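You operate a simulated robot arm through the tools that you are given. There is no shell and no other tool.

You run a simulated two-armed robot. Do the job below in one go: nothing can be reset, and whatever is moved stays where it is left.

TASK
On the sideboard end of the table, fold the tea towel in half.
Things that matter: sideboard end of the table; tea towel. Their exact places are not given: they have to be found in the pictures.

It is judged by the outcome, as a careful person would: the job done as asked, and still so three seconds after it is handed in. It fails if anything else is knocked over, pushed out of place, dropped, spilled or broken. Flat cloth is picked up by pressing the open fingertips on it (5 to 10 N) and closing them slowly along it; thin cloth reads only 2 to 8 mm in the jaws.

THE ROBOT
Two 7-joint arms with two-finger parallel grippers on one trunk, on a base that moves. Base frame: it is fixed to the floor where the robot stands at the start and does not move with it; the origin is under the middle of the robot, x ahead of it, y to its left, z up; the surface under the hand at the start is at about z = 750. Lengths are in mm, angles in rad, forces in N, time in s.
The left shoulder is at the start at [60, 143, 926], the right one opposite. With the tool pointing down near the work surface each hand reaches from about 320 to 740 mm from the robot's upright axis, wherever it stands, measured 20 degrees to its own side. Places, roughly: sideboard end of the table [500, -200, 800]. Payload 1.57 kg a hand.
Tool frame (each hand has its own): the origin (TCP) lies between the finger pads and is the grasp point; the fingertips stand 30 mm ahead of it; z points along the fingers, y is the line along which they close. The gripper opens to 110 mm. The fingers are 24 mm wide and 12 mm thick; the gripper's body (48 by 112 mm) begins 78 mm behind the TCP.
Orientation is that of the tool frame in the base frame, as a unit quaternion [x, y, z, w]. With the fingers straight down and closing along the base's y, the tool's x points along the base's -x, its y along +y and its z along -z.

THE INTERFACE
- The arms move only by the tool jog_arm. It takes "left_commands", "right_commands" or both (then of equal length, played together; a hand with none holds still); each is text: rows parted by semicolons, each of 7 numbers parted by spaces: the turn, a rotation vector about the tool's x, y, z in rad, then the shift along the tool's x, y, z in mm, then the opening, from 0 (shut) to 1 (fully open). In form: rx ry rz tx ty tz hand; .... A call has 1 to 20 rows; each row shifts and turns the commanded pose from where the row before left it, along the tool's axes as they then stand. A row lasts 0.2 s, in which the tool goes at most 50 mm and 0.15 rad; a call with a longer step from one row to the next is refused whole, and so is a gripper value outside its range. Where a pose cannot be reached the arm comes as near as it can. A force on the tool above 40 N (or 10 N above the force at the start of the call, whichever is more), or a blocked arm, ends the call early, and 0.2 s more pass. The fingers move at their own pace (about 45 mm/s each) and stop on an object; they squeeze with about 37 N. The grip force told is the motor's: it shows also when the fingers shut on nothing. Time passes only in rows, and 0.2 s behind the last, so rows that do not move let the fingers close. The reply holds the time, the measured pose of the TCP, the force on the tool along the base axes, the opening and the grip force, in the units named above and with some noise, with the torque about the TCP (base axes, N m) and any sound that the robot's microphone picked up.
- Cameras (640 x 400 px; columns grow to the right, rows downward): "scene" is now at [40.8, -2.9, 1525.1]; the picture's right is [-0.06, -1.00, 0.00], its down [-0.83, 0.05, -0.55] and it looks along [0.55, -0.04, -0.83] (base axes); focal length 288 px, centre (320, 200). "left" rides on the left gripper at [70, -16, -141] in its tool frame; the picture's right is [0.23, 0.97, 0.00], its down [-0.86, 0.20, -0.48] and it looks along [-0.47, 0.11, 0.88] (tool axes); focal length 222 px, centre (320, 200). "right" rides on the right gripper at [70, 16, -141] in its tool frame; the picture's right is [-0.23, 0.97, 0.00], its down [-0.86, -0.20, -0.48] and it looks along [-0.47, -0.11, 0.88] (tool axes); focal length 222 px, centre (320, 200).
- capture(camera): a new picture of that camera. No time passes.
- slide_trunk(by): slides the trunk up (or, below 0, down) by that many mm; the arms and the scene camera ride with it, the base frame stays. It gives what a move gives, with no picture.
- drive_base(legs): drives the robot by 1 to 6 legs, each [ahead, left, turn to the left] in mm, mm and rad, along the robot's own axes; the way and the turn of a leg run together, so that a leg with both is an arc; at most 1500 mm and 3.142 rad a leg. The arms and the cameras ride along, it lands a little off, and it stops where it bumps. It gives what a move gives.
- head_to(pan, tilt): turns the head with the scene camera to pan (to the left, within 1.501 rad either way) and tilt (down, from -0.506 to 1.204), counted from straight ahead of the robot. It gives what a move gives.
- measure_at(camera, pixels): for up to 12 pixels [column, row] of the newest picture of that camera ("zoom" is the newest enlarged one), the place [x, y, z] in the base frame of the surface seen there, good to about 2 mm. No time passes.
- close_up(camera, box): a new picture of the part [left, top, right, bottom] of that camera's present view, enlarged. No time passes.
- finish_job(): hands the job in; it is judged then, once.

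Leave the grippers open and the arms clear of the work at the hand-in unless told otherwise.

The tools are called as name(argument=value, ...) on one line, values as JSON. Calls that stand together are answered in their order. jog_arm: Moves the arms, as the interface text tells. Its arguments: {"type":"object","properties":{"left_commands":{"type":"string"},"right_commands":{"type":"string"}},"required":[]} The other tools are called the same way: slide_trunk (by) moves the trunk up or down; drive_base (legs) drives the base; head_to (pan, tilt) turns the head that bears the scene camera; capture (camera) takes a picture; measure_at (camera, pixels) gives the place of the surface under pixels of a picture; close_up (camera, box) takes an enlarged picture of a part of a camera's view; finish_job () hands the job in.

At the start:

```text
t: 0.0
left_ee_pos: [498.5, 115.3, 973.0]
left_ee_rot: [0.0, 1.0, 0.0, 0.0]
left_ft_force: [0.7, 0.8, -0.8]
left_moment: [-0.01, 0.04, -0.02]
left_grip_width: 110.0
left_gripper_force: 0.1
right_ee_pos: [455.3, -289.5, 954.1]
right_ee_rot: [-0.001, 1.0, 0.0, 0.001]
right_ft_force: [0.1, -0.9, -1.1]
right_moment: [-0.02, 0.01, -0.02]
right_grip_width: 110.0
right_gripper_force: 0.0
trunk travel left (down, up): [-525.0, 65.0]
robot x, y, heading: [-1.1, -2.1, -0.001]
head pan, tilt (commanded): [-0.065, 0.984]
```

scene: 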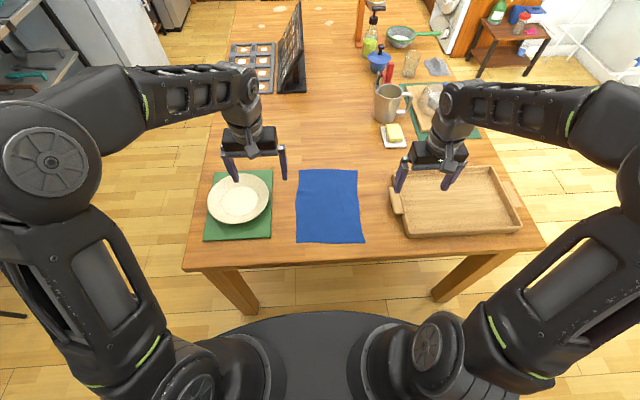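
right: 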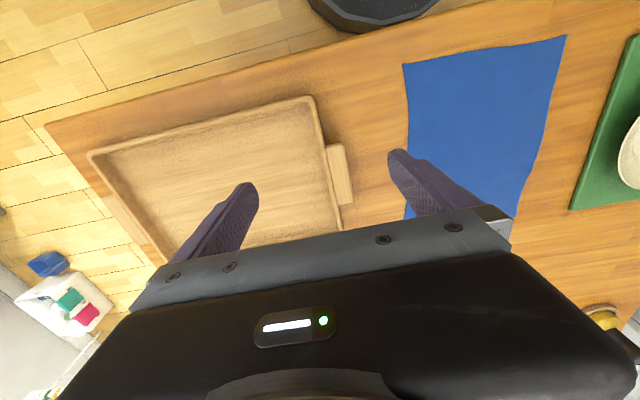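
left: 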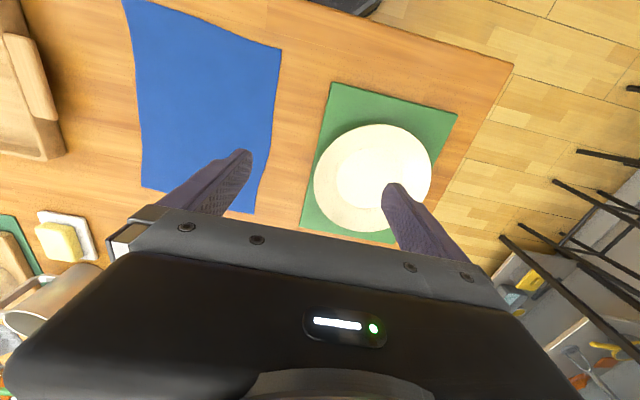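

The blue cloth around pixel (330, 206) in the scene picture looks like the tea towel. It lies between the plate on its green mat and the wooden tray. I'll enlarge that area and measure the corners.

close_up(camera="scene", box=[270, 150, 400, 260])

measure_at(camera="scene", pixels=[[299, 171], [356, 172], [297, 241], [363, 241], [330, 206], [280, 206], [376, 206], [330, 255], [330, 160], [392, 195], [272, 238], [272, 175]])

```text
3.64 times, centred on (335, 205) of scene
```

zoom: 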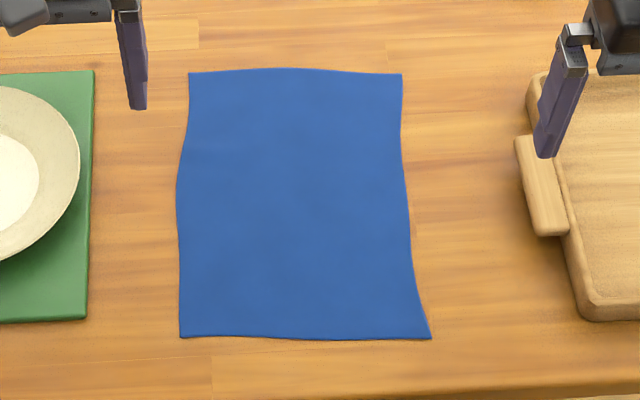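

```text
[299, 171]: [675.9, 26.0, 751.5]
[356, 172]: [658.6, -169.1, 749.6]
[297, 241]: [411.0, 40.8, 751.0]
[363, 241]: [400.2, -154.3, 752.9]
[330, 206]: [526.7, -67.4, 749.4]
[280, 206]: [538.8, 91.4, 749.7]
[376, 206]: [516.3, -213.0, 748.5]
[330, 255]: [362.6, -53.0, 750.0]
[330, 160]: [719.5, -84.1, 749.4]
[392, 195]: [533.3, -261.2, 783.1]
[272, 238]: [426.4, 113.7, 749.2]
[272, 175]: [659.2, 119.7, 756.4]
```

The towel is blue, lies flat, and measures about 265 mm in x by 195 mm in y. I'll measure its corners and edges in the enlarged picture. I'll also look at the grey thing near (437, 66), in case that could be a towel instead.

measure_at(camera="zoom", pixels=[[191, 76], [399, 76], [183, 334], [426, 335], [295, 72], [300, 335], [180, 200], [408, 220], [295, 200], [518, 190], [90, 200], [300, 395]])

close_up(camera="scene", box=[340, 0, 500, 150])

```text
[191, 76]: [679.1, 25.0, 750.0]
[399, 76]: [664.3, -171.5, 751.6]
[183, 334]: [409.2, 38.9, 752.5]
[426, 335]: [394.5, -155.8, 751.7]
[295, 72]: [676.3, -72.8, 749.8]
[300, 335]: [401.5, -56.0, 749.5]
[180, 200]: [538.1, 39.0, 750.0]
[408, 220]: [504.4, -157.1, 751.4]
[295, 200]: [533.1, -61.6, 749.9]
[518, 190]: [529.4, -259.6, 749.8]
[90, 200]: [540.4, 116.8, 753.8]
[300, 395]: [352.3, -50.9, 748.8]
```

```text
2.67 times, centred on (420, 75) of scene
```

zoom: 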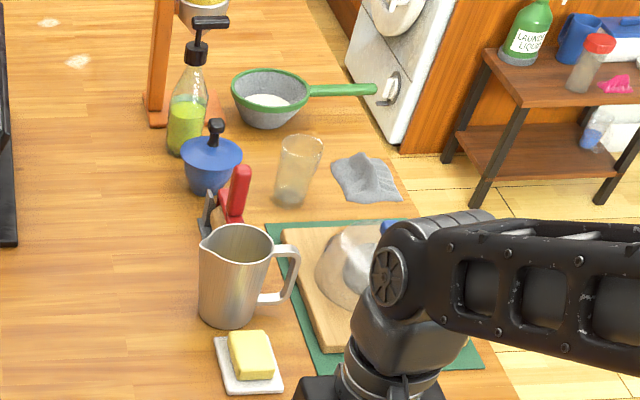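

The grey thing is a small crumpled cloth at the far end among the other items, so the flat blue cloth at this end is the tea towel. Its corners are:
- Far-left: (679, 25)
- Far-right: (664, -171)
- Near-left: (409, 39)
- Near-right: (395, -156)

I plan to pinch both far corners, carry them in an arc to the near corners, and release with the fingers tilted forward. First I'll test in the air, well above the cloth, that both hands can reach the tilted end pose near x ≈ 415.

jog_arm(left_commands="0 0 0 15.5 -21 18.6 0.35;0 0 0 15.5 -21 18.6 0.35;0 0 0 15.5 -21 18.6 0.35;0 0 0 15.5 -21 18.6 0.35;0 0 0 15.5 -21 18.6 0.35;0 -0.15 0 0 0 0 0.35;0 -0.15 0 0 0 0 0.35;0 -0.15 0 0 0 0 0.35;0 -0.15 0 0 0 0 0.35;0 0 0 0 0 0 0.35", right_commands="0 0 0 9 32 14.8 0.35;0 0 0 9 32 14.8 0.35;0 0 0 9 32 14.8 0.35;0 0 0 9 32 14.8 0.35;0 0 0 9 32 14.8 0.35;0 -0.15 0 0 0 0 0.35;0 -0.15 0 0 0 0 0.35;0 -0.15 0 0 0 0 0.35;0 -0.15 0 0 0 0 0.35;0 0 0 0 0 0 0.35")

```text
t: 2.2
left_ee_pos: [421.4, 11.0, 880.5]
left_ee_rot: [-0.001, 0.955, 0.0, 0.296]
left_ft_force: [0.3, 0.4, 0.0]
left_moment: [0.0, -0.01, -0.03]
left_grip_width: 38.5
left_gripper_force: 0.1
right_ee_pos: [438.7, -117.9, 878.5]
right_ee_rot: [-0.001, 0.956, 0.0, 0.295]
right_ft_force: [-0.1, -0.3, -1.0]
right_moment: [-0.02, -0.01, -0.03]
right_grip_width: 38.6
right_gripper_force: 0.0
right hand out of reach, approached as far as the arm can: row 9
trunk travel left (down, up): [-525.0, 65.0]
robot x, y, heading: [3.3, -2.6, -0.002]
head pan, tilt (commanded): [-0.065, 0.984]
```

The left hand reached the pose at tilt 0.6. The right hand only missed the last step and was fine up to 0.45, so I'll end the fold at a tilt of about 0.4. Next I'll straighten both hands and move them above the two far pinch points, left (663, -2) and right (652, -143), at z ≈ 850.

jog_arm(left_commands="0 0.15 0 0 0 0 0.35;0 0.15 0 0 0 0 0.35;0 0.15 0 0 0 0 0.35;0 0.15 0 0 0 0 0.35;0 0 0 -34.6 -1.9 4.3 0.35;0 0 0 -34.6 -1.9 4.3 0.35;0 0 0 -34.6 -1.9 4.3 0.35;0 0 0 -34.6 -1.9 4.3 0.35;0 0 0 -34.6 -1.9 4.3 0.35;0 0 0 -34.6 -1.9 4.3 0.35;0 0 0 -34.6 -1.9 4.3 0.35;0 0 0 0 0 0 0.35", right_commands="0 0.15 0 0 0 0 0.35;0 0.15 0 0 0 0 0.35;0 0.15 0 0 0 0 0.35;0 0.15 0 0 0 0 0.35;0 0 0 -34.6 -1.9 4.3 0.35;0 0 0 -34.6 -1.9 4.3 0.35;0 0 0 -34.6 -1.9 4.3 0.35;0 0 0 -34.6 -1.9 4.3 0.35;0 0 0 -34.6 -1.9 4.3 0.35;0 0 0 -34.6 -1.9 4.3 0.35;0 0 0 -34.6 -1.9 4.3 0.35;0 0 0 0 0 0 0.35")

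```text
t: 4.8
left_ee_pos: [662.7, -4.2, 852.1]
left_ee_rot: [0.0, 1.0, 0.0, 0.0]
left_ft_force: [-0.1, 0.2, 0.4]
left_moment: [-0.01, -0.03, 0.0]
left_grip_width: 38.5
left_gripper_force: 0.1
right_ee_pos: [679.0, -130.0, 853.5]
right_ee_rot: [0.0, 1.0, 0.0, 0.0]
right_ft_force: [-0.4, 0.4, -0.2]
right_moment: [-0.03, 0.04, -0.02]
right_grip_width: 38.4
right_gripper_force: 0.0
trunk travel left (down, up): [-525.0, 65.0]
robot x, y, heading: [-0.0, 0.0, 0.002]
head pan, tilt (commanded): [-0.065, 0.984]
```

The left hand is on target. The right hand is at (679, -130), so I'll shift it to (652, -143) and then look through the cameras.

jog_arm(right_commands="0 0 0 13.5 -6.5 0 0.35;0 0 0 13.5 -6.5 0 0.35;0 0 0 0 0 0 0.35")

capture(camera="left")

capture(camera="right")

capture(camera="scene")

```text
t: 5.6
left_ee_pos: [663.1, -3.4, 851.9]
left_ee_rot: [0.0, 1.0, -0.001, -0.001]
left_ft_force: [-1.0, 0.5, 0.2]
left_moment: [0.0, -0.02, 0.04]
left_grip_width: 38.5
left_gripper_force: 0.1
right_ee_pos: [653.9, -144.0, 850.4]
right_ee_rot: [0.0, 1.0, 0.0, 0.0]
right_ft_force: [-1.0, -0.3, 0.2]
right_moment: [0.03, -0.01, 0.02]
right_grip_width: 38.7
right_gripper_force: 0.1
trunk travel left (down, up): [-525.0, 65.0]
robot x, y, heading: [-1.1, 0.8, 0.001]
head pan, tilt (commanded): [-0.065, 0.984]
```

```text
taken
```

left: 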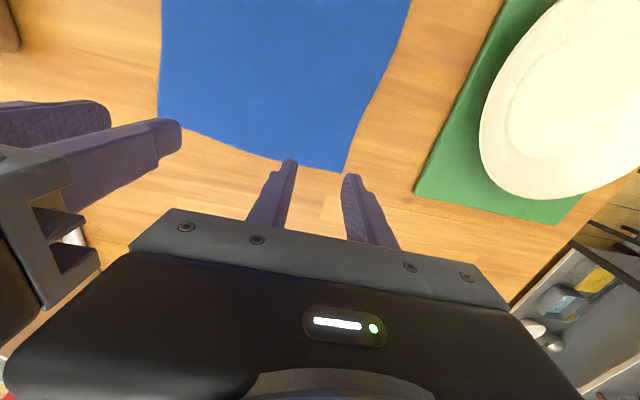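

```text
taken
```

right: 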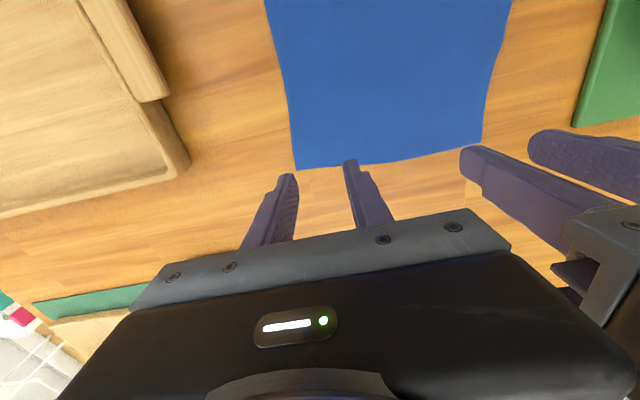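

```text
taken
```

scene: 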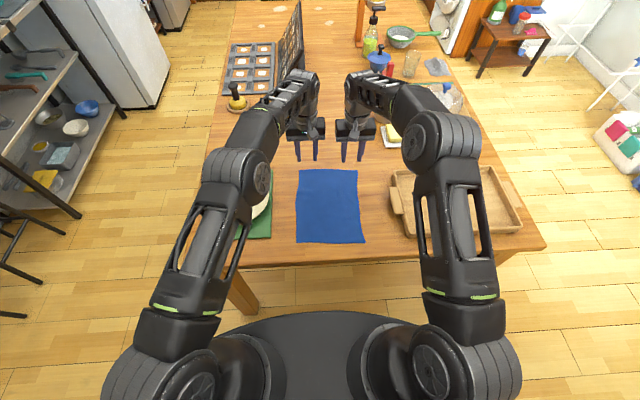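

Now I'll measure the far corners in the hand cameras: far-left at (343, 168) in the left picture and far-right at (299, 166) in the right picture.

measure_at(camera="left", pixels=[[343, 168], [165, 115], [300, 155], [370, 95]])

measure_at(camera="right", pixels=[[299, 166], [480, 141], [380, 160], [290, 110]])

measure_at(camera="scene", pixels=[[299, 171], [356, 171], [328, 170], [327, 241], [298, 240], [363, 240], [392, 135], [310, 158], [349, 160]])

```text
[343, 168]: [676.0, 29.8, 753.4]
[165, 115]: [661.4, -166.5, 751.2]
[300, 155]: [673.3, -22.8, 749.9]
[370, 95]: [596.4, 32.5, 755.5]
```

```text
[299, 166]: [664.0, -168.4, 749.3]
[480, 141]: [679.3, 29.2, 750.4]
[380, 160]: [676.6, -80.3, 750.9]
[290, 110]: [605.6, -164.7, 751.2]
```

```text
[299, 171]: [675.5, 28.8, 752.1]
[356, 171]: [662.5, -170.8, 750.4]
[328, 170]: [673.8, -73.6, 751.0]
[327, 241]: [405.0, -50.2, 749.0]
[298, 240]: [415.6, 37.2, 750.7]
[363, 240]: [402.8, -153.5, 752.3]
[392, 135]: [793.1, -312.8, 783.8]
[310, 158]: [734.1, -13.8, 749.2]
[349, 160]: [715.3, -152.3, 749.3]
```

The corners are confirmed at about (678, 28) and (665, -170), with the surface at z ≈ 751. I'll lower both hands to just above the cloth (TCP z ≈ 785), move the right hand 4 mm inward, and narrow the openings to 0.3.

jog_arm(left_commands="0 0 0 0 0 22 0.3;0 0 0 0 0 22 0.3;0 0 0 0 0 22 0.3;0 0 0 0 0 0 0.3", right_commands="0 0 0 1 4 22 0.3;0 0 0 0 0 22 0.3;0 0 0 0 0 21 0.3;0 0 0 0 0 0 0.3")

capture(camera="left")

capture(camera="right")

```text
t: 6.6
left_ee_pos: [661.8, -3.0, 786.7]
left_ee_rot: [0.0, 1.0, 0.0, 0.0]
left_ft_force: [-0.3, -0.5, 0.5]
left_moment: [0.02, 0.01, 0.01]
left_grip_width: 33.0
left_gripper_force: 0.0
right_ee_pos: [651.6, -141.0, 784.4]
right_ee_rot: [0.0, 1.0, 0.001, 0.001]
right_ft_force: [-0.8, -0.4, -0.6]
right_moment: [0.0, 0.01, 0.04]
right_grip_width: 32.9
right_gripper_force: 0.1
trunk travel left (down, up): [-525.0, 65.0]
robot x, y, heading: [1.4, -4.2, -0.005]
head pan, tilt (commanded): [-0.065, 0.984]
```

```text
taken
```

left: 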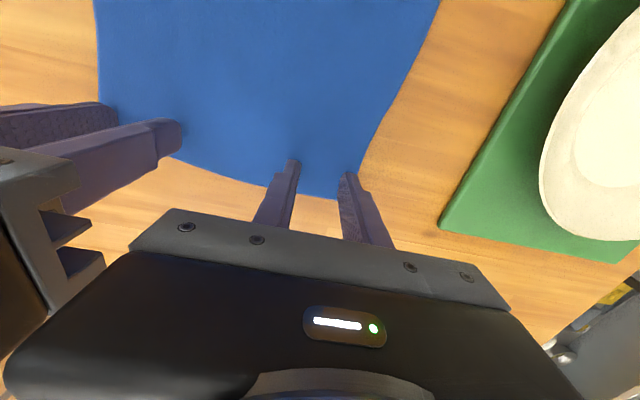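

```text
taken
```

right: 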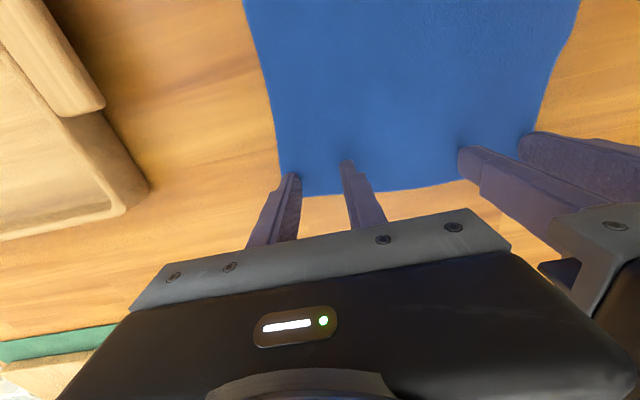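

The fingertips sit over the cloth just inside the far corners. Next I'll press down in small steps and read the force.

jog_arm(left_commands="0 0 0 0 0 2 0.3;0 0 0 0 0 2 0.3;0 0 0 0 0 1.5 0.3;0 0 0 0 0 0 0.3", right_commands="0 0 0 0 0 1.5 0.3;0 0 0 0 0 1 0.3;0 0 0 0 0 1 0.3;0 0 0 0 0 0 0.3")

```text
t: 7.6
left_ee_pos: [662.4, -3.9, 782.6]
left_ee_rot: [0.0, 1.0, -0.001, 0.002]
left_ft_force: [-2.7, -0.4, 19.4]
left_moment: [0.31, 0.1, 0.07]
left_grip_width: 32.8
left_gripper_force: 0.1
right_ee_pos: [652.5, -139.9, 782.4]
right_ee_rot: [0.0, 1.0, 0.0, 0.0]
right_ft_force: [0.9, 0.0, 0.5]
right_moment: [-0.01, 0.04, -0.01]
right_grip_width: 32.8
right_gripper_force: 0.1
trunk travel left (down, up): [-525.0, 65.0]
robot x, y, heading: [-1.5, -4.7, -0.004]
head pan, tilt (commanded): [-0.065, 0.984]
```

The left hand is pressing at 19 N, which is too much, and the right isn't touching yet. I'll ease the left up by 1 mm and lower the right by 1 mm.

jog_arm(left_commands="0 0 0 0 0 -1 0.3;0 0 0 0 0 0 0.3", right_commands="0 0 0 0 0 1 0.3;0 0 0 0 0 0 0.3")

```text
t: 8.2
left_ee_pos: [662.8, -4.3, 780.8]
left_ee_rot: [0.0, 1.0, 0.0, 0.002]
left_ft_force: [-1.7, -0.4, 23.1]
left_moment: [0.3, 0.07, 0.03]
left_grip_width: 33.2
left_gripper_force: 0.1
right_ee_pos: [651.1, -140.2, 782.2]
right_ee_rot: [-0.001, 1.0, 0.0, 0.001]
right_ft_force: [-0.5, 0.0, 0.1]
right_moment: [0.01, -0.03, -0.03]
right_grip_width: 33.2
right_gripper_force: 0.1
trunk travel left (down, up): [-525.0, 65.0]
robot x, y, heading: [-1.0, -2.1, 0.002]
head pan, tilt (commanded): [-0.065, 0.984]
```

The left still reads 23 N, so I'll lift it 2 mm more. The right goes down another 1 mm.

jog_arm(left_commands="0 0 0 0 0 -1 0.3;0 0 0 0 0 -1 0.3;0 0 0 0 0 0 0.3", right_commands="0 0 0 0 0 1 0.3;0 0 0 0 0 0 0.3;0 0 0 0 0 0 0.3")

```text
t: 9.0
left_ee_pos: [662.5, -3.1, 781.0]
left_ee_rot: [0.001, 1.0, 0.0, 0.0]
left_ft_force: [1.8, -2.1, 6.9]
left_moment: [-0.03, -0.05, -0.03]
left_grip_width: 32.7
left_gripper_force: 0.1
right_ee_pos: [652.4, -140.8, 781.7]
right_ee_rot: [0.0, 1.0, 0.0, 0.001]
right_ft_force: [-3.7, 0.0, 15.2]
right_moment: [-0.23, 0.09, -0.08]
right_grip_width: 33.2
right_gripper_force: 0.2
trunk travel left (down, up): [-525.0, 65.0]
robot x, y, heading: [2.0, 0.5, -0.004]
head pan, tilt (commanded): [-0.065, 0.984]
```

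The left is at 6.9 N, which is in the range. The right reads 15 N, so I'll lift it 0.6 mm.

jog_arm(left_commands="0 0 0 0 0 0 0.3;0 0 0 0 0 0 0.3", right_commands="0 0 0 0 0 -0.6 0.3;0 0 0 0 0 0 0.3")

```text
t: 9.6
left_ee_pos: [663.5, -3.6, 781.9]
left_ee_rot: [0.0, 1.0, 0.0, 0.0]
left_ft_force: [-0.3, -1.8, 1.5]
left_moment: [-0.03, -0.02, 0.01]
left_grip_width: 32.8
left_gripper_force: 0.0
right_ee_pos: [651.3, -141.5, 781.2]
right_ee_rot: [0.0, 1.0, 0.0, 0.003]
right_ft_force: [-1.1, 0.5, 18.0]
right_moment: [-0.27, 0.02, 0.01]
right_grip_width: 33.0
right_gripper_force: 0.1
trunk travel left (down, up): [-525.0, 65.0]
robot x, y, heading: [-0.1, 0.9, 0.001]
head pan, tilt (commanded): [-0.065, 0.984]
```

The force takes a while to settle: the left is now at 1.5 N and the right at 18 N. I'll adjust both a little and wait longer this time.

jog_arm(left_commands="0 0 0 0 0 0.6 0.3;0 0 0 0 0 0 0.3;0 0 0 0 0 0 0.3;0 0 0 0 0 0 0.3;0 0 0 0 0 0 0.3", right_commands="0 0 0 0 0 -0.7 0.3;0 0 0 0 0 0 0.3;0 0 0 0 0 0 0.3;0 0 0 0 0 0 0.3;0 0 0 0 0 0 0.3")

```text
t: 10.8
left_ee_pos: [664.5, -2.7, 782.6]
left_ee_rot: [0.001, 1.0, 0.0, 0.001]
left_ft_force: [-1.0, -1.0, 3.6]
left_moment: [-0.05, 0.01, -0.01]
left_grip_width: 32.8
left_gripper_force: 0.1
right_ee_pos: [652.0, -141.5, 781.1]
right_ee_rot: [0.0, 1.0, 0.0, 0.001]
right_ft_force: [1.4, 3.4, 11.6]
right_moment: [-0.04, -0.06, 0.04]
right_grip_width: 32.9
right_gripper_force: 0.1
trunk travel left (down, up): [-525.0, 65.0]
robot x, y, heading: [-0.5, -1.1, 0.001]
head pan, tilt (commanded): [-0.065, 0.984]
```

The left reads 3.6 N and the right 11.6 N. I'll make one last small adjustment and then close both hands slowly along the cloth.

jog_arm(left_commands="0 0 0 0 0 0.4 0.3;0 0 0 0 0 0 0.3;0 0 0 0 0 0 0.3;0 0 0 0 0 0 0.27;0 0 0 0 0 0 0.24;0 0 0 0 0 0 0.21;0 0 0 0 0 0 0.18;0 0 0 0 0 0 0.15;0 0 0 0 0 0 0.12;0 0 0 0 0 0 0.09;0 0 0 0 0 0 0.06;0 0 0 0 0 0 0.03;0 0 0 0 0 0 0;0 0 0 0 0 0 0;0 0 0 0 0 0 0;0 0 0 0 0 0 0", right_commands="0 0 0 0 0 -0.3 0.3;0 0 0 0 0 0 0.3;0 0 0 0 0 0 0.3;0 0 0 0 0 0 0.27;0 0 0 0 0 0 0.24;0 0 0 0 0 0 0.21;0 0 0 0 0 0 0.18;0 0 0 0 0 0 0.15;0 0 0 0 0 0 0.12;0 0 0 0 0 0 0.09;0 0 0 0 0 0 0.06;0 0 0 0 0 0 0.03;0 0 0 0 0 0 0;0 0 0 0 0 0 0;0 0 0 0 0 0 0;0 0 0 0 0 0 0")

capture(camera="left")

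capture(camera="right")

close_up(camera="scene", box=[270, 130, 400, 260])

```text
t: 14.2
left_ee_pos: [664.1, -4.5, 781.8]
left_ee_rot: [0.0, 1.0, -0.001, 0.001]
left_ft_force: [-1.4, -21.5, 7.2]
left_moment: [-0.59, 0.03, 0.08]
left_grip_width: 2.5
left_gripper_force: 23.8
right_ee_pos: [652.0, -138.9, 781.5]
right_ee_rot: [0.0, 1.0, 0.002, 0.001]
right_ft_force: [1.5, 21.9, 6.9]
right_moment: [0.64, -0.09, 0.03]
right_grip_width: 2.5
right_gripper_force: 23.8
trunk travel left (down, up): [-525.0, 65.0]
robot x, y, heading: [-0.2, 1.7, -0.004]
head pan, tilt (commanded): [-0.065, 0.984]
```

```text
taken
```

left: 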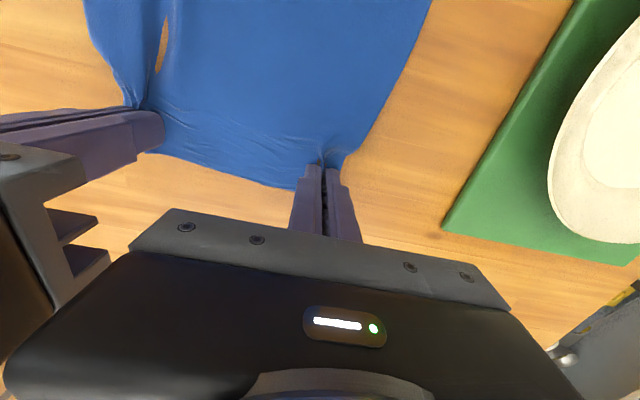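

```text
taken
```

right: 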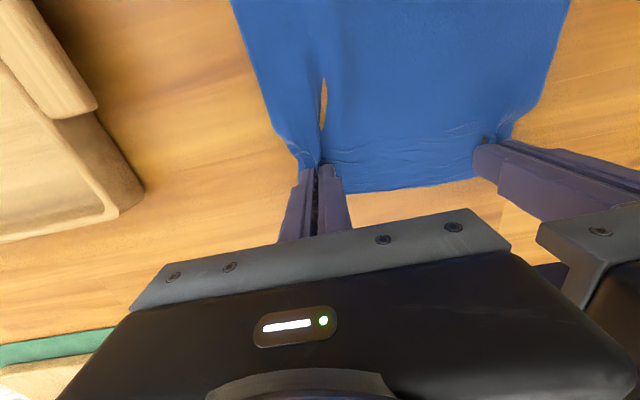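

```text
3.08 times, centred on (335, 195) of scene
```

zoom: 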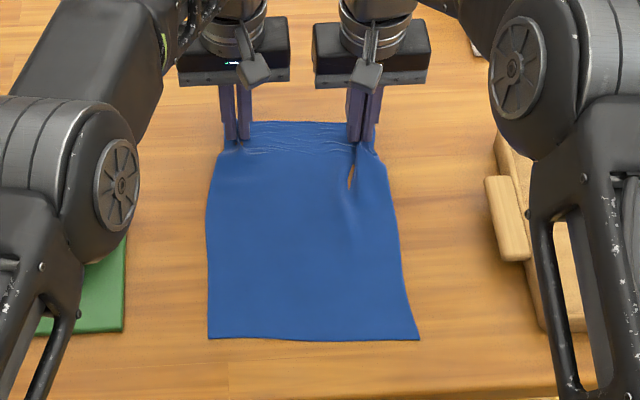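

Both jaws read 2.5 mm with about 24 N grip, so each holds a pinch of cloth at its corner. The cloth between the hands is taut, pulling each one inward with about 21 N. I'll bring the hands 4 mm closer each to relax it, lift slightly, and check that the grips hold.

jog_arm(left_commands="0 0 0 0 -2 -1 0;0 0 0 0 -2 -2 0;0 0 0 0 0 -4 0;0 0 0 0 0 -6 0;0 0 0 0 0 -6 0;0 0 0 0 0 0 0", right_commands="0 0 0 0 2 -1 0;0 0 0 0 2 -2 0;0 0 0 0 0 -4 0;0 0 0 0 0 -6 0;0 0 0 0 0 -6 0;0 0 0 0 0 0 0")

capture(camera="left")

close_up(camera="scene", box=[270, 130, 400, 260])

```text
t: 15.6
left_ee_pos: [663.2, -6.3, 800.1]
left_ee_rot: [0.001, 1.0, 0.0, 0.0]
left_ft_force: [0.0, -8.1, -0.2]
left_moment: [-0.19, 0.02, 0.03]
left_grip_width: 2.1
left_gripper_force: 23.5
right_ee_pos: [652.6, -137.0, 799.9]
right_ee_rot: [0.001, 1.0, 0.0, 0.0]
right_ft_force: [0.0, 6.7, -0.1]
right_moment: [0.22, 0.01, 0.03]
right_grip_width: 2.2
right_gripper_force: 23.7
trunk travel left (down, up): [-525.0, 65.0]
robot x, y, heading: [-1.4, 1.9, 0.002]
head pan, tilt (commanded): [-0.065, 0.984]
```

```text
taken
```

left: 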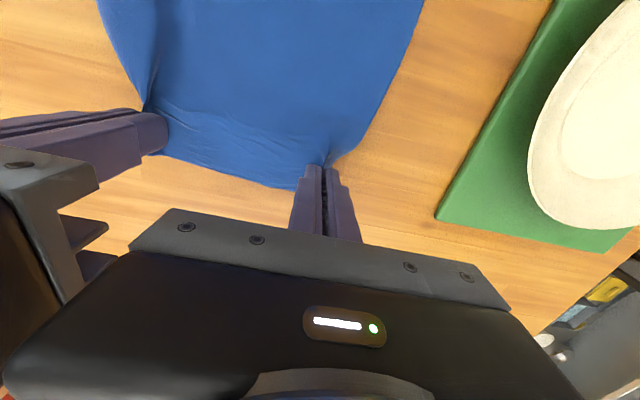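

```text
3.08 times, centred on (335, 195) of scene
```

zoom: 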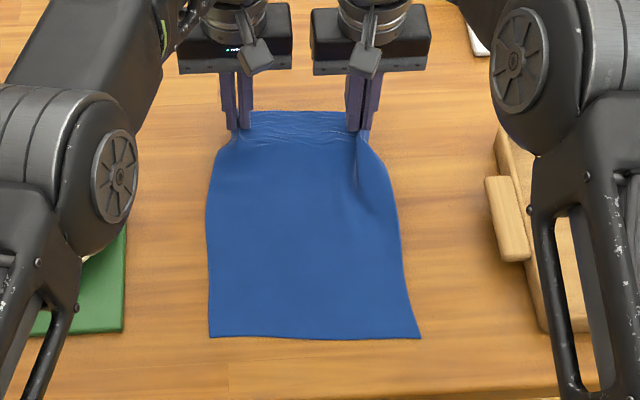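

The grips hold and the far edge has come off the table, with the tension down to about 7 N. Now I'll carry the edge up and over toward the robot along an arc, with both hands moving together, to about two thirds of the fold.

jog_arm(left_commands="0 0 0 4.65 0.45 -13.1 0;0 0 0 4.65 0.45 -13.1 0;0 0 0 8.35 0.45 -11.55 0;0 0 0 8.35 0.45 -11.55 0;0 0 0 11.45 0.45 -9.25 0;0 0 0 11.45 0.45 -9.25 0;0 0 0 13.8 0.45 -6.35 0;0 0 0 13.8 0.45 -6.35 0;0 0 0 15.15 0.45 -2.95 0;0 0 0 15.15 0.45 -2.95 0;0 0 0 15.55 0.45 0.6 0;0 0 0 15.55 0.45 0.6 0;0 0 0 14.8 0.45 4.1 0;0 0 0 14.8 0.45 4.1 0;0 0 0 0 0 0 0", right_commands="0 0 0 4.65 0.65 -13.1 0;0 0 0 4.65 0.65 -13.1 0;0 0 0 8.35 0.65 -11.55 0;0 0 0 8.35 0.65 -11.55 0;0 0 0 11.45 0.65 -9.25 0;0 0 0 11.45 0.65 -9.25 0;0 0 0 13.8 0.65 -6.35 0;0 0 0 13.8 0.65 -6.35 0;0 0 0 15.15 0.65 -2.95 0;0 0 0 15.15 0.65 -2.95 0;0 0 0 15.55 0.65 0.6 0;0 0 0 15.55 0.65 0.6 0;0 0 0 14.8 0.65 4.1 0;0 0 0 14.8 0.65 4.1 0;0 0 0 0 0 0 0")

capture(camera="left")

capture(camera="scene")

```text
t: 18.8
left_ee_pos: [495.7, 2.1, 876.3]
left_ee_rot: [0.001, 1.0, 0.001, 0.001]
left_ft_force: [-0.3, -1.7, -1.0]
left_moment: [-0.02, -0.03, -0.01]
left_grip_width: 2.0
left_gripper_force: 23.6
right_ee_pos: [483.9, -126.1, 877.6]
right_ee_rot: [0.0, 1.0, 0.0, 0.0]
right_ft_force: [-0.9, 2.7, 0.3]
right_moment: [0.05, 0.0, 0.0]
right_grip_width: 2.4
right_gripper_force: 23.8
trunk travel left (down, up): [-525.0, 65.0]
robot x, y, heading: [-1.7, 4.5, 0.002]
head pan, tilt (commanded): [-0.065, 0.984]
```

```text
taken
```

left: 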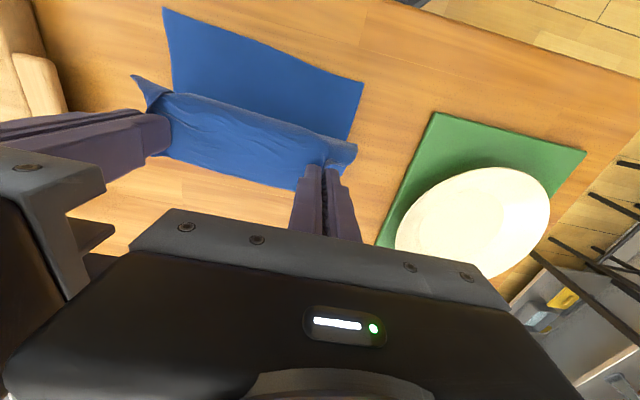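

```text
taken
```

scene: 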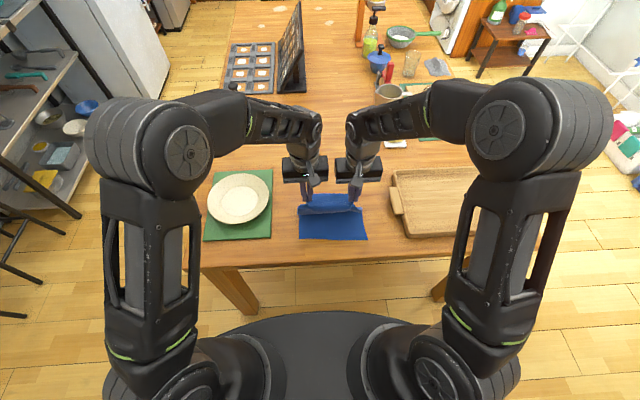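

The fold is forming well. Before continuing, I'll check whether the near edge has shifted.

close_up(camera="scene", box=[270, 170, 400, 260])

measure_at(camera="left", pixels=[[166, 12], [361, 85], [350, 138], [170, 60], [260, 48]])

```text
4.44 times, centred on (335, 215) of scene
```

zoom: 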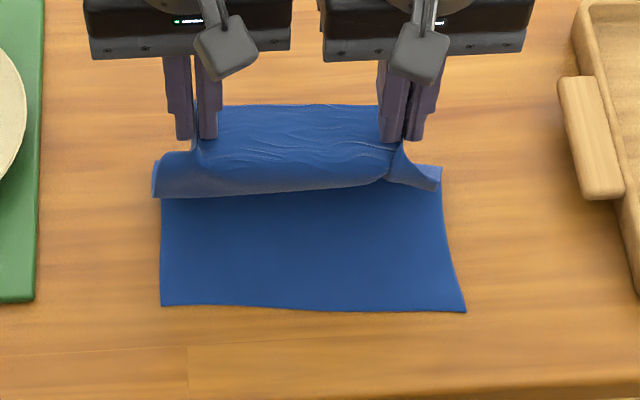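

```text
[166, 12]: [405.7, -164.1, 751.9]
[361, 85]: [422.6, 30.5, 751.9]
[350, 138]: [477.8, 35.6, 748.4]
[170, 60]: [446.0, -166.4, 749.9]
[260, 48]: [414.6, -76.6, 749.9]
```

measure_at(camera="zoom", pixels=[[164, 302], [461, 308], [313, 305], [164, 205], [440, 205], [290, 106], [200, 112], [378, 110], [440, 175], [156, 165]])

```text
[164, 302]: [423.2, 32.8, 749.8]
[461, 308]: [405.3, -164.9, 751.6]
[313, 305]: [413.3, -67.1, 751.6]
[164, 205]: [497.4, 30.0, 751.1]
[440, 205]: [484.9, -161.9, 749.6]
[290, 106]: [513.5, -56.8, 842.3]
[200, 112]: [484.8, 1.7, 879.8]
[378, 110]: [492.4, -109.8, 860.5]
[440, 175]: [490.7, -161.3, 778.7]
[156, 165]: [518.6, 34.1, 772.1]
```

The near edge is now at about (423, 32) to (405, -164), a shift of about 10 mm. I'll aim for that, with the fingertips ending about 13 mm inside it. Next I'll tilt the fingers forward by 0.3 rad and bring the edge down to just above the near edge.

jog_arm(left_commands="0 -0.1 0 12 -0.45 5 0;0 -0.1 0 12.5 -0.45 4.8 0;0 -0.1 0 11.4 -0.45 5.85 0;0 0 0 12.5 -0.45 6.6 0;0 0 0 10.9 -0.45 8.14 0;0 0 0 10.2 -0.45 9.39 0;0 0 0 8.3 -0.45 9.98 0;0 0 0 7.4 -0.45 10.28 0;0 0 0 5.8 -0.45 8.66 0;0 0 0 0 0 0 0", right_commands="0 -0.1 0 12 -0.45 5 0;0 -0.1 0 12.5 -0.45 4.8 0;0 -0.1 0 11.4 -0.45 5.85 0;0 0 0 12.5 -0.45 6.6 0;0 0 0 10.9 -0.45 8.14 0;0 0 0 10.2 -0.45 9.39 0;0 0 0 8.3 -0.45 9.98 0;0 0 0 7.4 -0.45 10.28 0;0 0 0 5.8 -0.45 8.66 0;0 0 0 0 0 0 0")

capture(camera="left")

capture(camera="right")

close_up(camera="scene", box=[270, 170, 400, 260])

```text
t: 21.0
left_ee_pos: [424.9, -3.3, 789.3]
left_ee_rot: [0.0, 0.989, 0.0, 0.149]
left_ft_force: [-0.2, -0.7, -0.2]
left_moment: [-0.01, -0.02, -0.06]
left_grip_width: 2.2
left_gripper_force: 23.7
right_ee_pos: [414.7, -130.9, 790.4]
right_ee_rot: [0.0, 0.989, 0.001, 0.149]
right_ft_force: [1.1, 0.7, 0.1]
right_moment: [0.01, -0.05, 0.02]
right_grip_width: 2.2
right_gripper_force: 24.0
trunk travel left (down, up): [-525.0, 65.0]
robot x, y, heading: [-0.2, 0.1, 0.002]
head pan, tilt (commanded): [-0.065, 0.984]
```

```text
taken
```

left: 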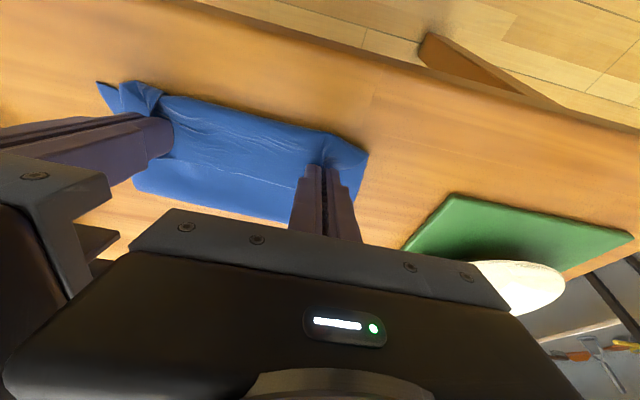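

```text
taken
```

right: 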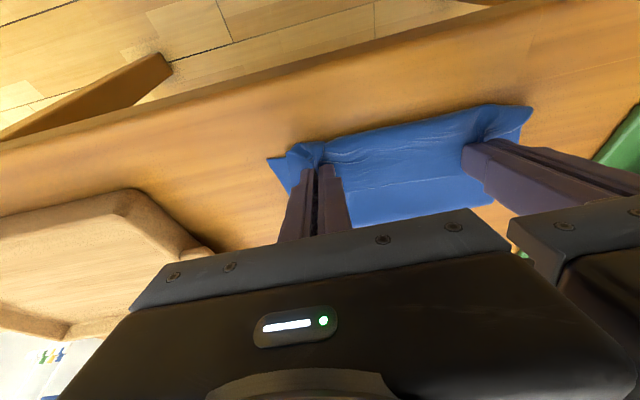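

```text
4.44 times, centred on (335, 215) of scene
```

zoom: 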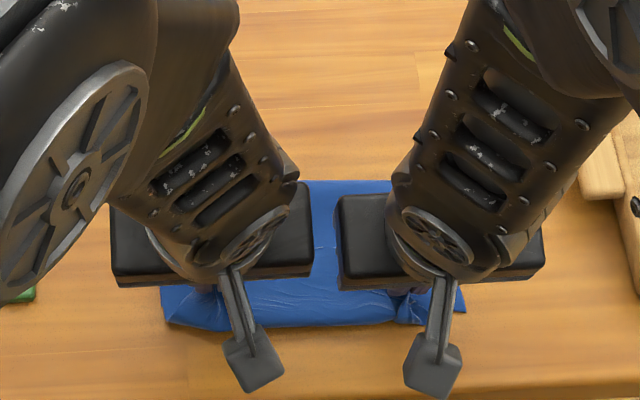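

The edge is down near the near edge. I'll measure the flap edge and the bottom-layer corners in the hand cameras to check how they line up.

measure_at(camera="left", pixels=[[100, 86], [125, 86], [163, 98], [200, 104], [250, 114], [320, 136], [364, 156], [362, 185], [280, 219], [138, 180]])

measure_at(camera="right", pixels=[[271, 161], [293, 147], [330, 142], [380, 130], [430, 121], [490, 108], [528, 110], [490, 200], [360, 226], [520, 130]])

close_up(camera="right", box=[250, 80, 550, 240])

close_up(camera="left", box=[80, 60, 390, 240])

```text
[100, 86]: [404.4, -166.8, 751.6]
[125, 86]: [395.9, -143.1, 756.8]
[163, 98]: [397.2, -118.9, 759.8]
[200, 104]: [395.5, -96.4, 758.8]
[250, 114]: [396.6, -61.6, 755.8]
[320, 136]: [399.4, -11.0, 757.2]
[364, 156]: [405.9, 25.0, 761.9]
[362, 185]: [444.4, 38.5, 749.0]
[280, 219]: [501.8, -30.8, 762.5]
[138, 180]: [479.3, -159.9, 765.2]
```

```text
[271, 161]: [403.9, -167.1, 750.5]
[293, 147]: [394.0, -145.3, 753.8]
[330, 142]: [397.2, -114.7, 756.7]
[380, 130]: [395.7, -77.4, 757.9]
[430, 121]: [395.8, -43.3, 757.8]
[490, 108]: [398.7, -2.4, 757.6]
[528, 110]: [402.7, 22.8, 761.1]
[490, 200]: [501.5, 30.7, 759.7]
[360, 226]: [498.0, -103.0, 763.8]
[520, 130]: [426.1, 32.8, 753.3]
```

```text
2.13 times, centred on (400, 160) of right
```

zoom: 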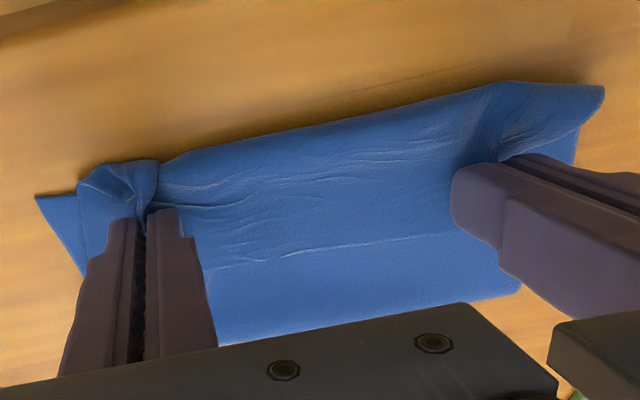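

```text
2.06 times, centred on (235, 150) of left
```

zoom: 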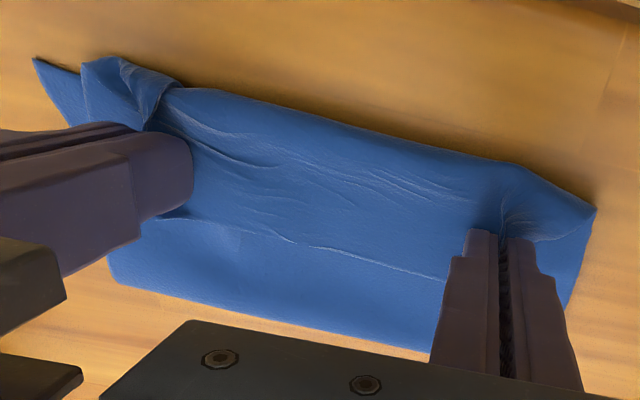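

The flap's front edge sits at x ≈ 396, which overhangs the bottom layer's near edge (405 to 423) by 12 to 20 mm. I'll check where the fold line lies from the scene camera before shifting.

capture(camera="scene")

measure_at(camera="scene", pixels=[[335, 212], [335, 214], [335, 220], [335, 209], [345, 213], [328, 213], [340, 225], [330, 240]])

```text
taken
```

scene: 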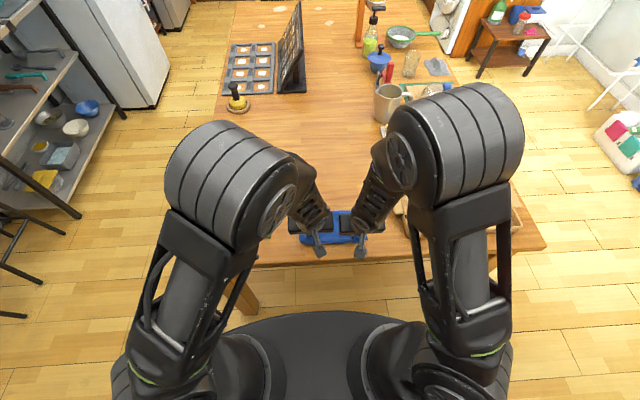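

```text
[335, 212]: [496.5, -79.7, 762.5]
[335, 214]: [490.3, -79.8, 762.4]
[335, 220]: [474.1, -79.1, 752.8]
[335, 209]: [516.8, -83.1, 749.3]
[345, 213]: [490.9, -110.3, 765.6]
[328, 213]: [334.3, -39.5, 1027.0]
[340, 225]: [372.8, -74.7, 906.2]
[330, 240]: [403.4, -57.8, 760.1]
```

The fold's rear edge is near x ≈ 500, lower than the expected ~545. I'll take a height profile along the middle of the flap to find where the slack lies.

measure_at(camera="right", pixels=[[388, 129], [390, 137], [392, 145], [394, 155], [396, 165], [398, 175], [400, 185], [402, 193], [404, 200], [406, 208], [408, 213], [410, 218]])

measure_at(camera="left", pixels=[[235, 112], [232, 122], [230, 132], [228, 142], [226, 152], [224, 162], [222, 172], [220, 182], [218, 192], [216, 198], [214, 203], [212, 207]])

close_up(camera="right", box=[340, 90, 540, 230])

```text
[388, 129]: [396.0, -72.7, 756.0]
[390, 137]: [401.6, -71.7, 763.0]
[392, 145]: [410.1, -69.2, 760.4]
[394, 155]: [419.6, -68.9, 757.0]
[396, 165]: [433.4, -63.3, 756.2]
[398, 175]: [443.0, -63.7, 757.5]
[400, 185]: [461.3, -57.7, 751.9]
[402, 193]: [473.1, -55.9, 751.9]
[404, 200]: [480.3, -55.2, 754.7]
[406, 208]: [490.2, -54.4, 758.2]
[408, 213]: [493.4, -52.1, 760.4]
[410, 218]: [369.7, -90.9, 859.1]
```

```text
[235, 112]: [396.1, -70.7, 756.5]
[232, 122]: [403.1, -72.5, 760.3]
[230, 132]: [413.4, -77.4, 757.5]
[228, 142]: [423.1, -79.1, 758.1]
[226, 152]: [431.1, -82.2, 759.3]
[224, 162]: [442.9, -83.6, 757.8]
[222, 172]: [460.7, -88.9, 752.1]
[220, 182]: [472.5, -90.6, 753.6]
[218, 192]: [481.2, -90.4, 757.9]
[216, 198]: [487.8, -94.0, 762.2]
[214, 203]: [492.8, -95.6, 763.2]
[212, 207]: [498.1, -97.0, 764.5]
```

```text
2.86 times, centred on (440, 160) of right
```

zoom: 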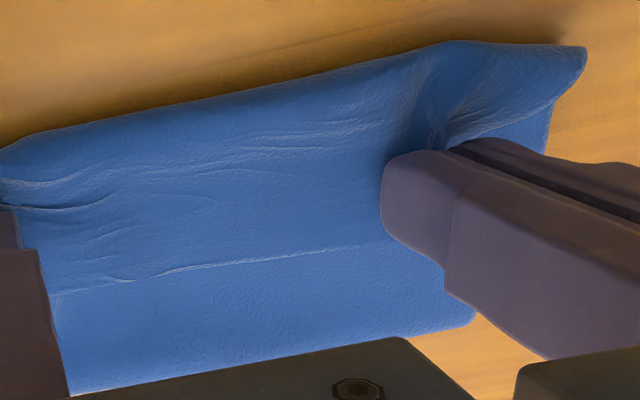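

The profile shows a step at x ≈ 450, from z = 757 down to 752. That step is the real far edge. The fingers kept their direction, so the edge strip curled back over itself around x ≈ 396, and releasing here would leave a rolled edge.

A better way that suits this grip:
1. Lift the towel so it hangs from this edge.
2. Lay the hanging end down at the far side, with the hands coming back toward the robot, for half its length.
3. Carry the gripped edge forward over it, so the cloth leaves the fingers toward the fold line.

First I'll straighten the fingers and lift straight up and slightly forward.

jog_arm(left_commands="0 0.1 0 -7.3 0 -13.4 0;0 0.1 0 -5.9 0 -14.1 0;0 0.1 0 -4.5 0 -14.6 0;0 0 0 -10 0 -20 0;0 0 0 -10 0 -20 0;0 0 0 -10 0 -20 0;0 0 0 -10 0 -20 0;0 0 0 -10 0 -20 0;0 0 0 -10 0 -20 0;0 0 0 -10 0 -20 0;0 0 0 -10 0 -20 0;0 0 0 0 0 0 0", right_commands="0 0.1 0 -7.3 0 -13.4 0;0 0.1 0 -5.9 0 -14.1 0;0 0.1 0 -4.5 0 -14.6 0;0 0 0 -10 0 -20 0;0 0 0 -10 0 -20 0;0 0 0 -10 0 -20 0;0 0 0 -10 0 -20 0;0 0 0 -10 0 -20 0;0 0 0 -10 0 -20 0;0 0 0 -10 0 -20 0;0 0 0 -10 0 -20 0;0 0 0 0 0 0 0")

capture(camera="scene")

capture(camera="left")

```text
t: 23.6
left_ee_pos: [515.7, -2.9, 993.4]
left_ee_rot: [0.0, 1.0, 0.0, 0.0]
left_ft_force: [-0.3, -2.3, 0.4]
left_moment: [-0.04, -0.02, 0.06]
left_grip_width: 2.2
left_gripper_force: 23.5
right_ee_pos: [504.1, -131.2, 996.1]
right_ee_rot: [0.0, 1.0, 0.0, 0.0]
right_ft_force: [0.4, 3.0, -0.1]
right_moment: [0.07, 0.01, -0.01]
right_grip_width: 2.2
right_gripper_force: 23.5
trunk travel left (down, up): [-525.0, 65.0]
robot x, y, heading: [-2.3, -0.6, 0.006]
head pan, tilt (commanded): [-0.065, 0.984]
```

```text
taken
```

scene: 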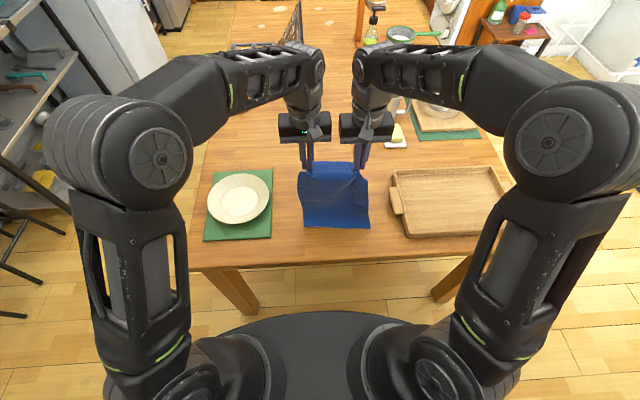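

```text
taken
```

left: 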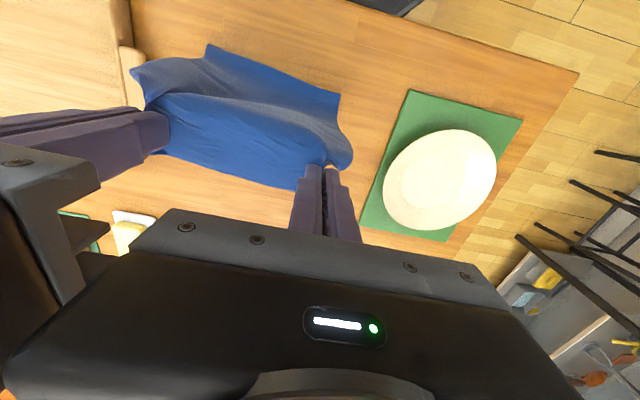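

The cloth hangs well and both grips hold. I'll go up another 55 mm and forward 45 mm so the whole towel hangs free.

jog_arm(left_commands="0 0 0 -5 0 -15 0;0 0 0 -5 0 -15 0;0 0 0 -5 0 -15 0;0 0 0 -10 0 -10 0;0 0 0 -10 0 -3 0;0 0 0 -10 0 0 0;0 0 0 0 0 0 0;0 0 0 0 0 0 0;0 0 0 0 0 0 0", right_commands="0 0 0 -5 0 -15 0;0 0 0 -5 0 -15 0;0 0 0 -5 0 -15 0;0 0 0 -10 0 -10 0;0 0 0 -10 0 -3 0;0 0 0 -10 0 0 0;0 0 0 0 0 0 0;0 0 0 0 0 0 0;0 0 0 0 0 0 0")

capture(camera="scene")

capture(camera="left")

```text
t: 25.6
left_ee_pos: [550.3, -6.2, 1053.0]
left_ee_rot: [0.0, 1.0, 0.0, 0.0]
left_ft_force: [0.8, -0.6, -1.1]
left_moment: [0.04, -0.03, -0.02]
left_grip_width: 2.2
left_gripper_force: 23.4
left hand out of reach, approached as far as the arm can: row 6
right_ee_pos: [548.1, -130.2, 1054.0]
right_ee_rot: [0.0, 1.0, 0.0, 0.0]
right_ft_force: [0.4, -0.7, 0.4]
right_moment: [0.01, 0.01, 0.05]
right_grip_width: 2.3
right_gripper_force: 23.5
trunk travel left (down, up): [-525.0, 65.0]
robot x, y, heading: [2.0, 0.7, 0.001]
head pan, tilt (commanded): [-0.065, 0.984]
```

```text
taken
```

scene: 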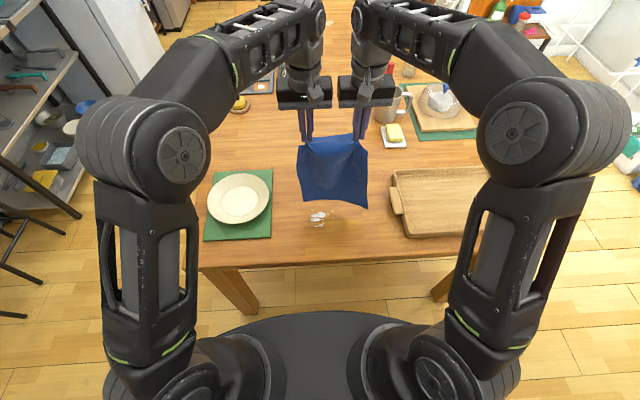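

```text
taken
```

left: 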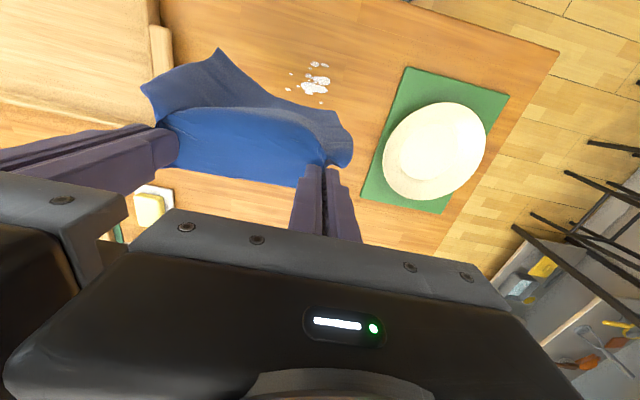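

White specks have shown up on the table where the towel was, around (318, 216) in the scene picture. I'll enlarge that spot.

close_up(camera="left", box=[270, 50, 350, 110])

measure_at(camera="left", pixels=[[315, 88], [320, 80], [291, 88], [320, 66], [308, 75], [323, 102], [345, 130], [280, 115], [217, 50], [145, 90], [250, 105], [300, 100]])

close_up(camera="scene", box=[270, 120, 400, 240])

```text
6.67 times, centred on (310, 80) of left
```

zoom: 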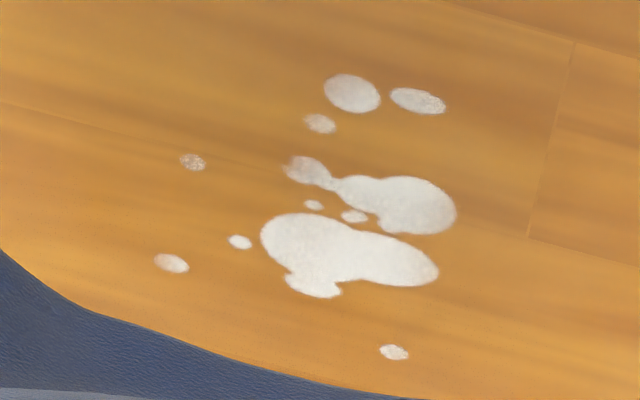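

```text
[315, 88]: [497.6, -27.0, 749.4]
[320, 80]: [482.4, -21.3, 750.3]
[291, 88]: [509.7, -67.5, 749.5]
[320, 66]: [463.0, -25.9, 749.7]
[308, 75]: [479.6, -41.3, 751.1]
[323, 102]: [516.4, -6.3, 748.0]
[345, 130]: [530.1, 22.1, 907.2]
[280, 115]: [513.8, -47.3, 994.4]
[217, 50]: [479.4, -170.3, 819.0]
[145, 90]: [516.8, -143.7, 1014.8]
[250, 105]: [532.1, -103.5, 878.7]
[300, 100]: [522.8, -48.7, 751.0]
```

```text
3.33 times, centred on (335, 180) of scene
```

zoom: 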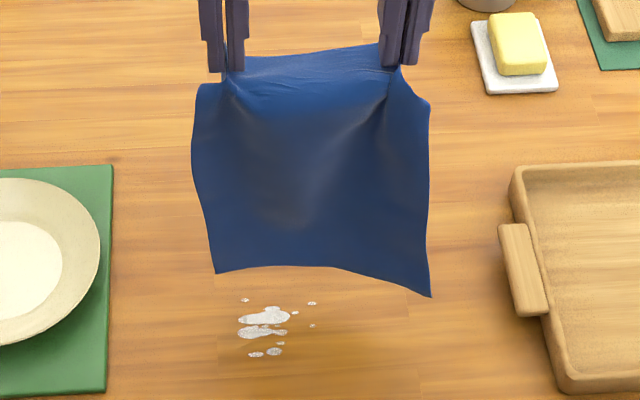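

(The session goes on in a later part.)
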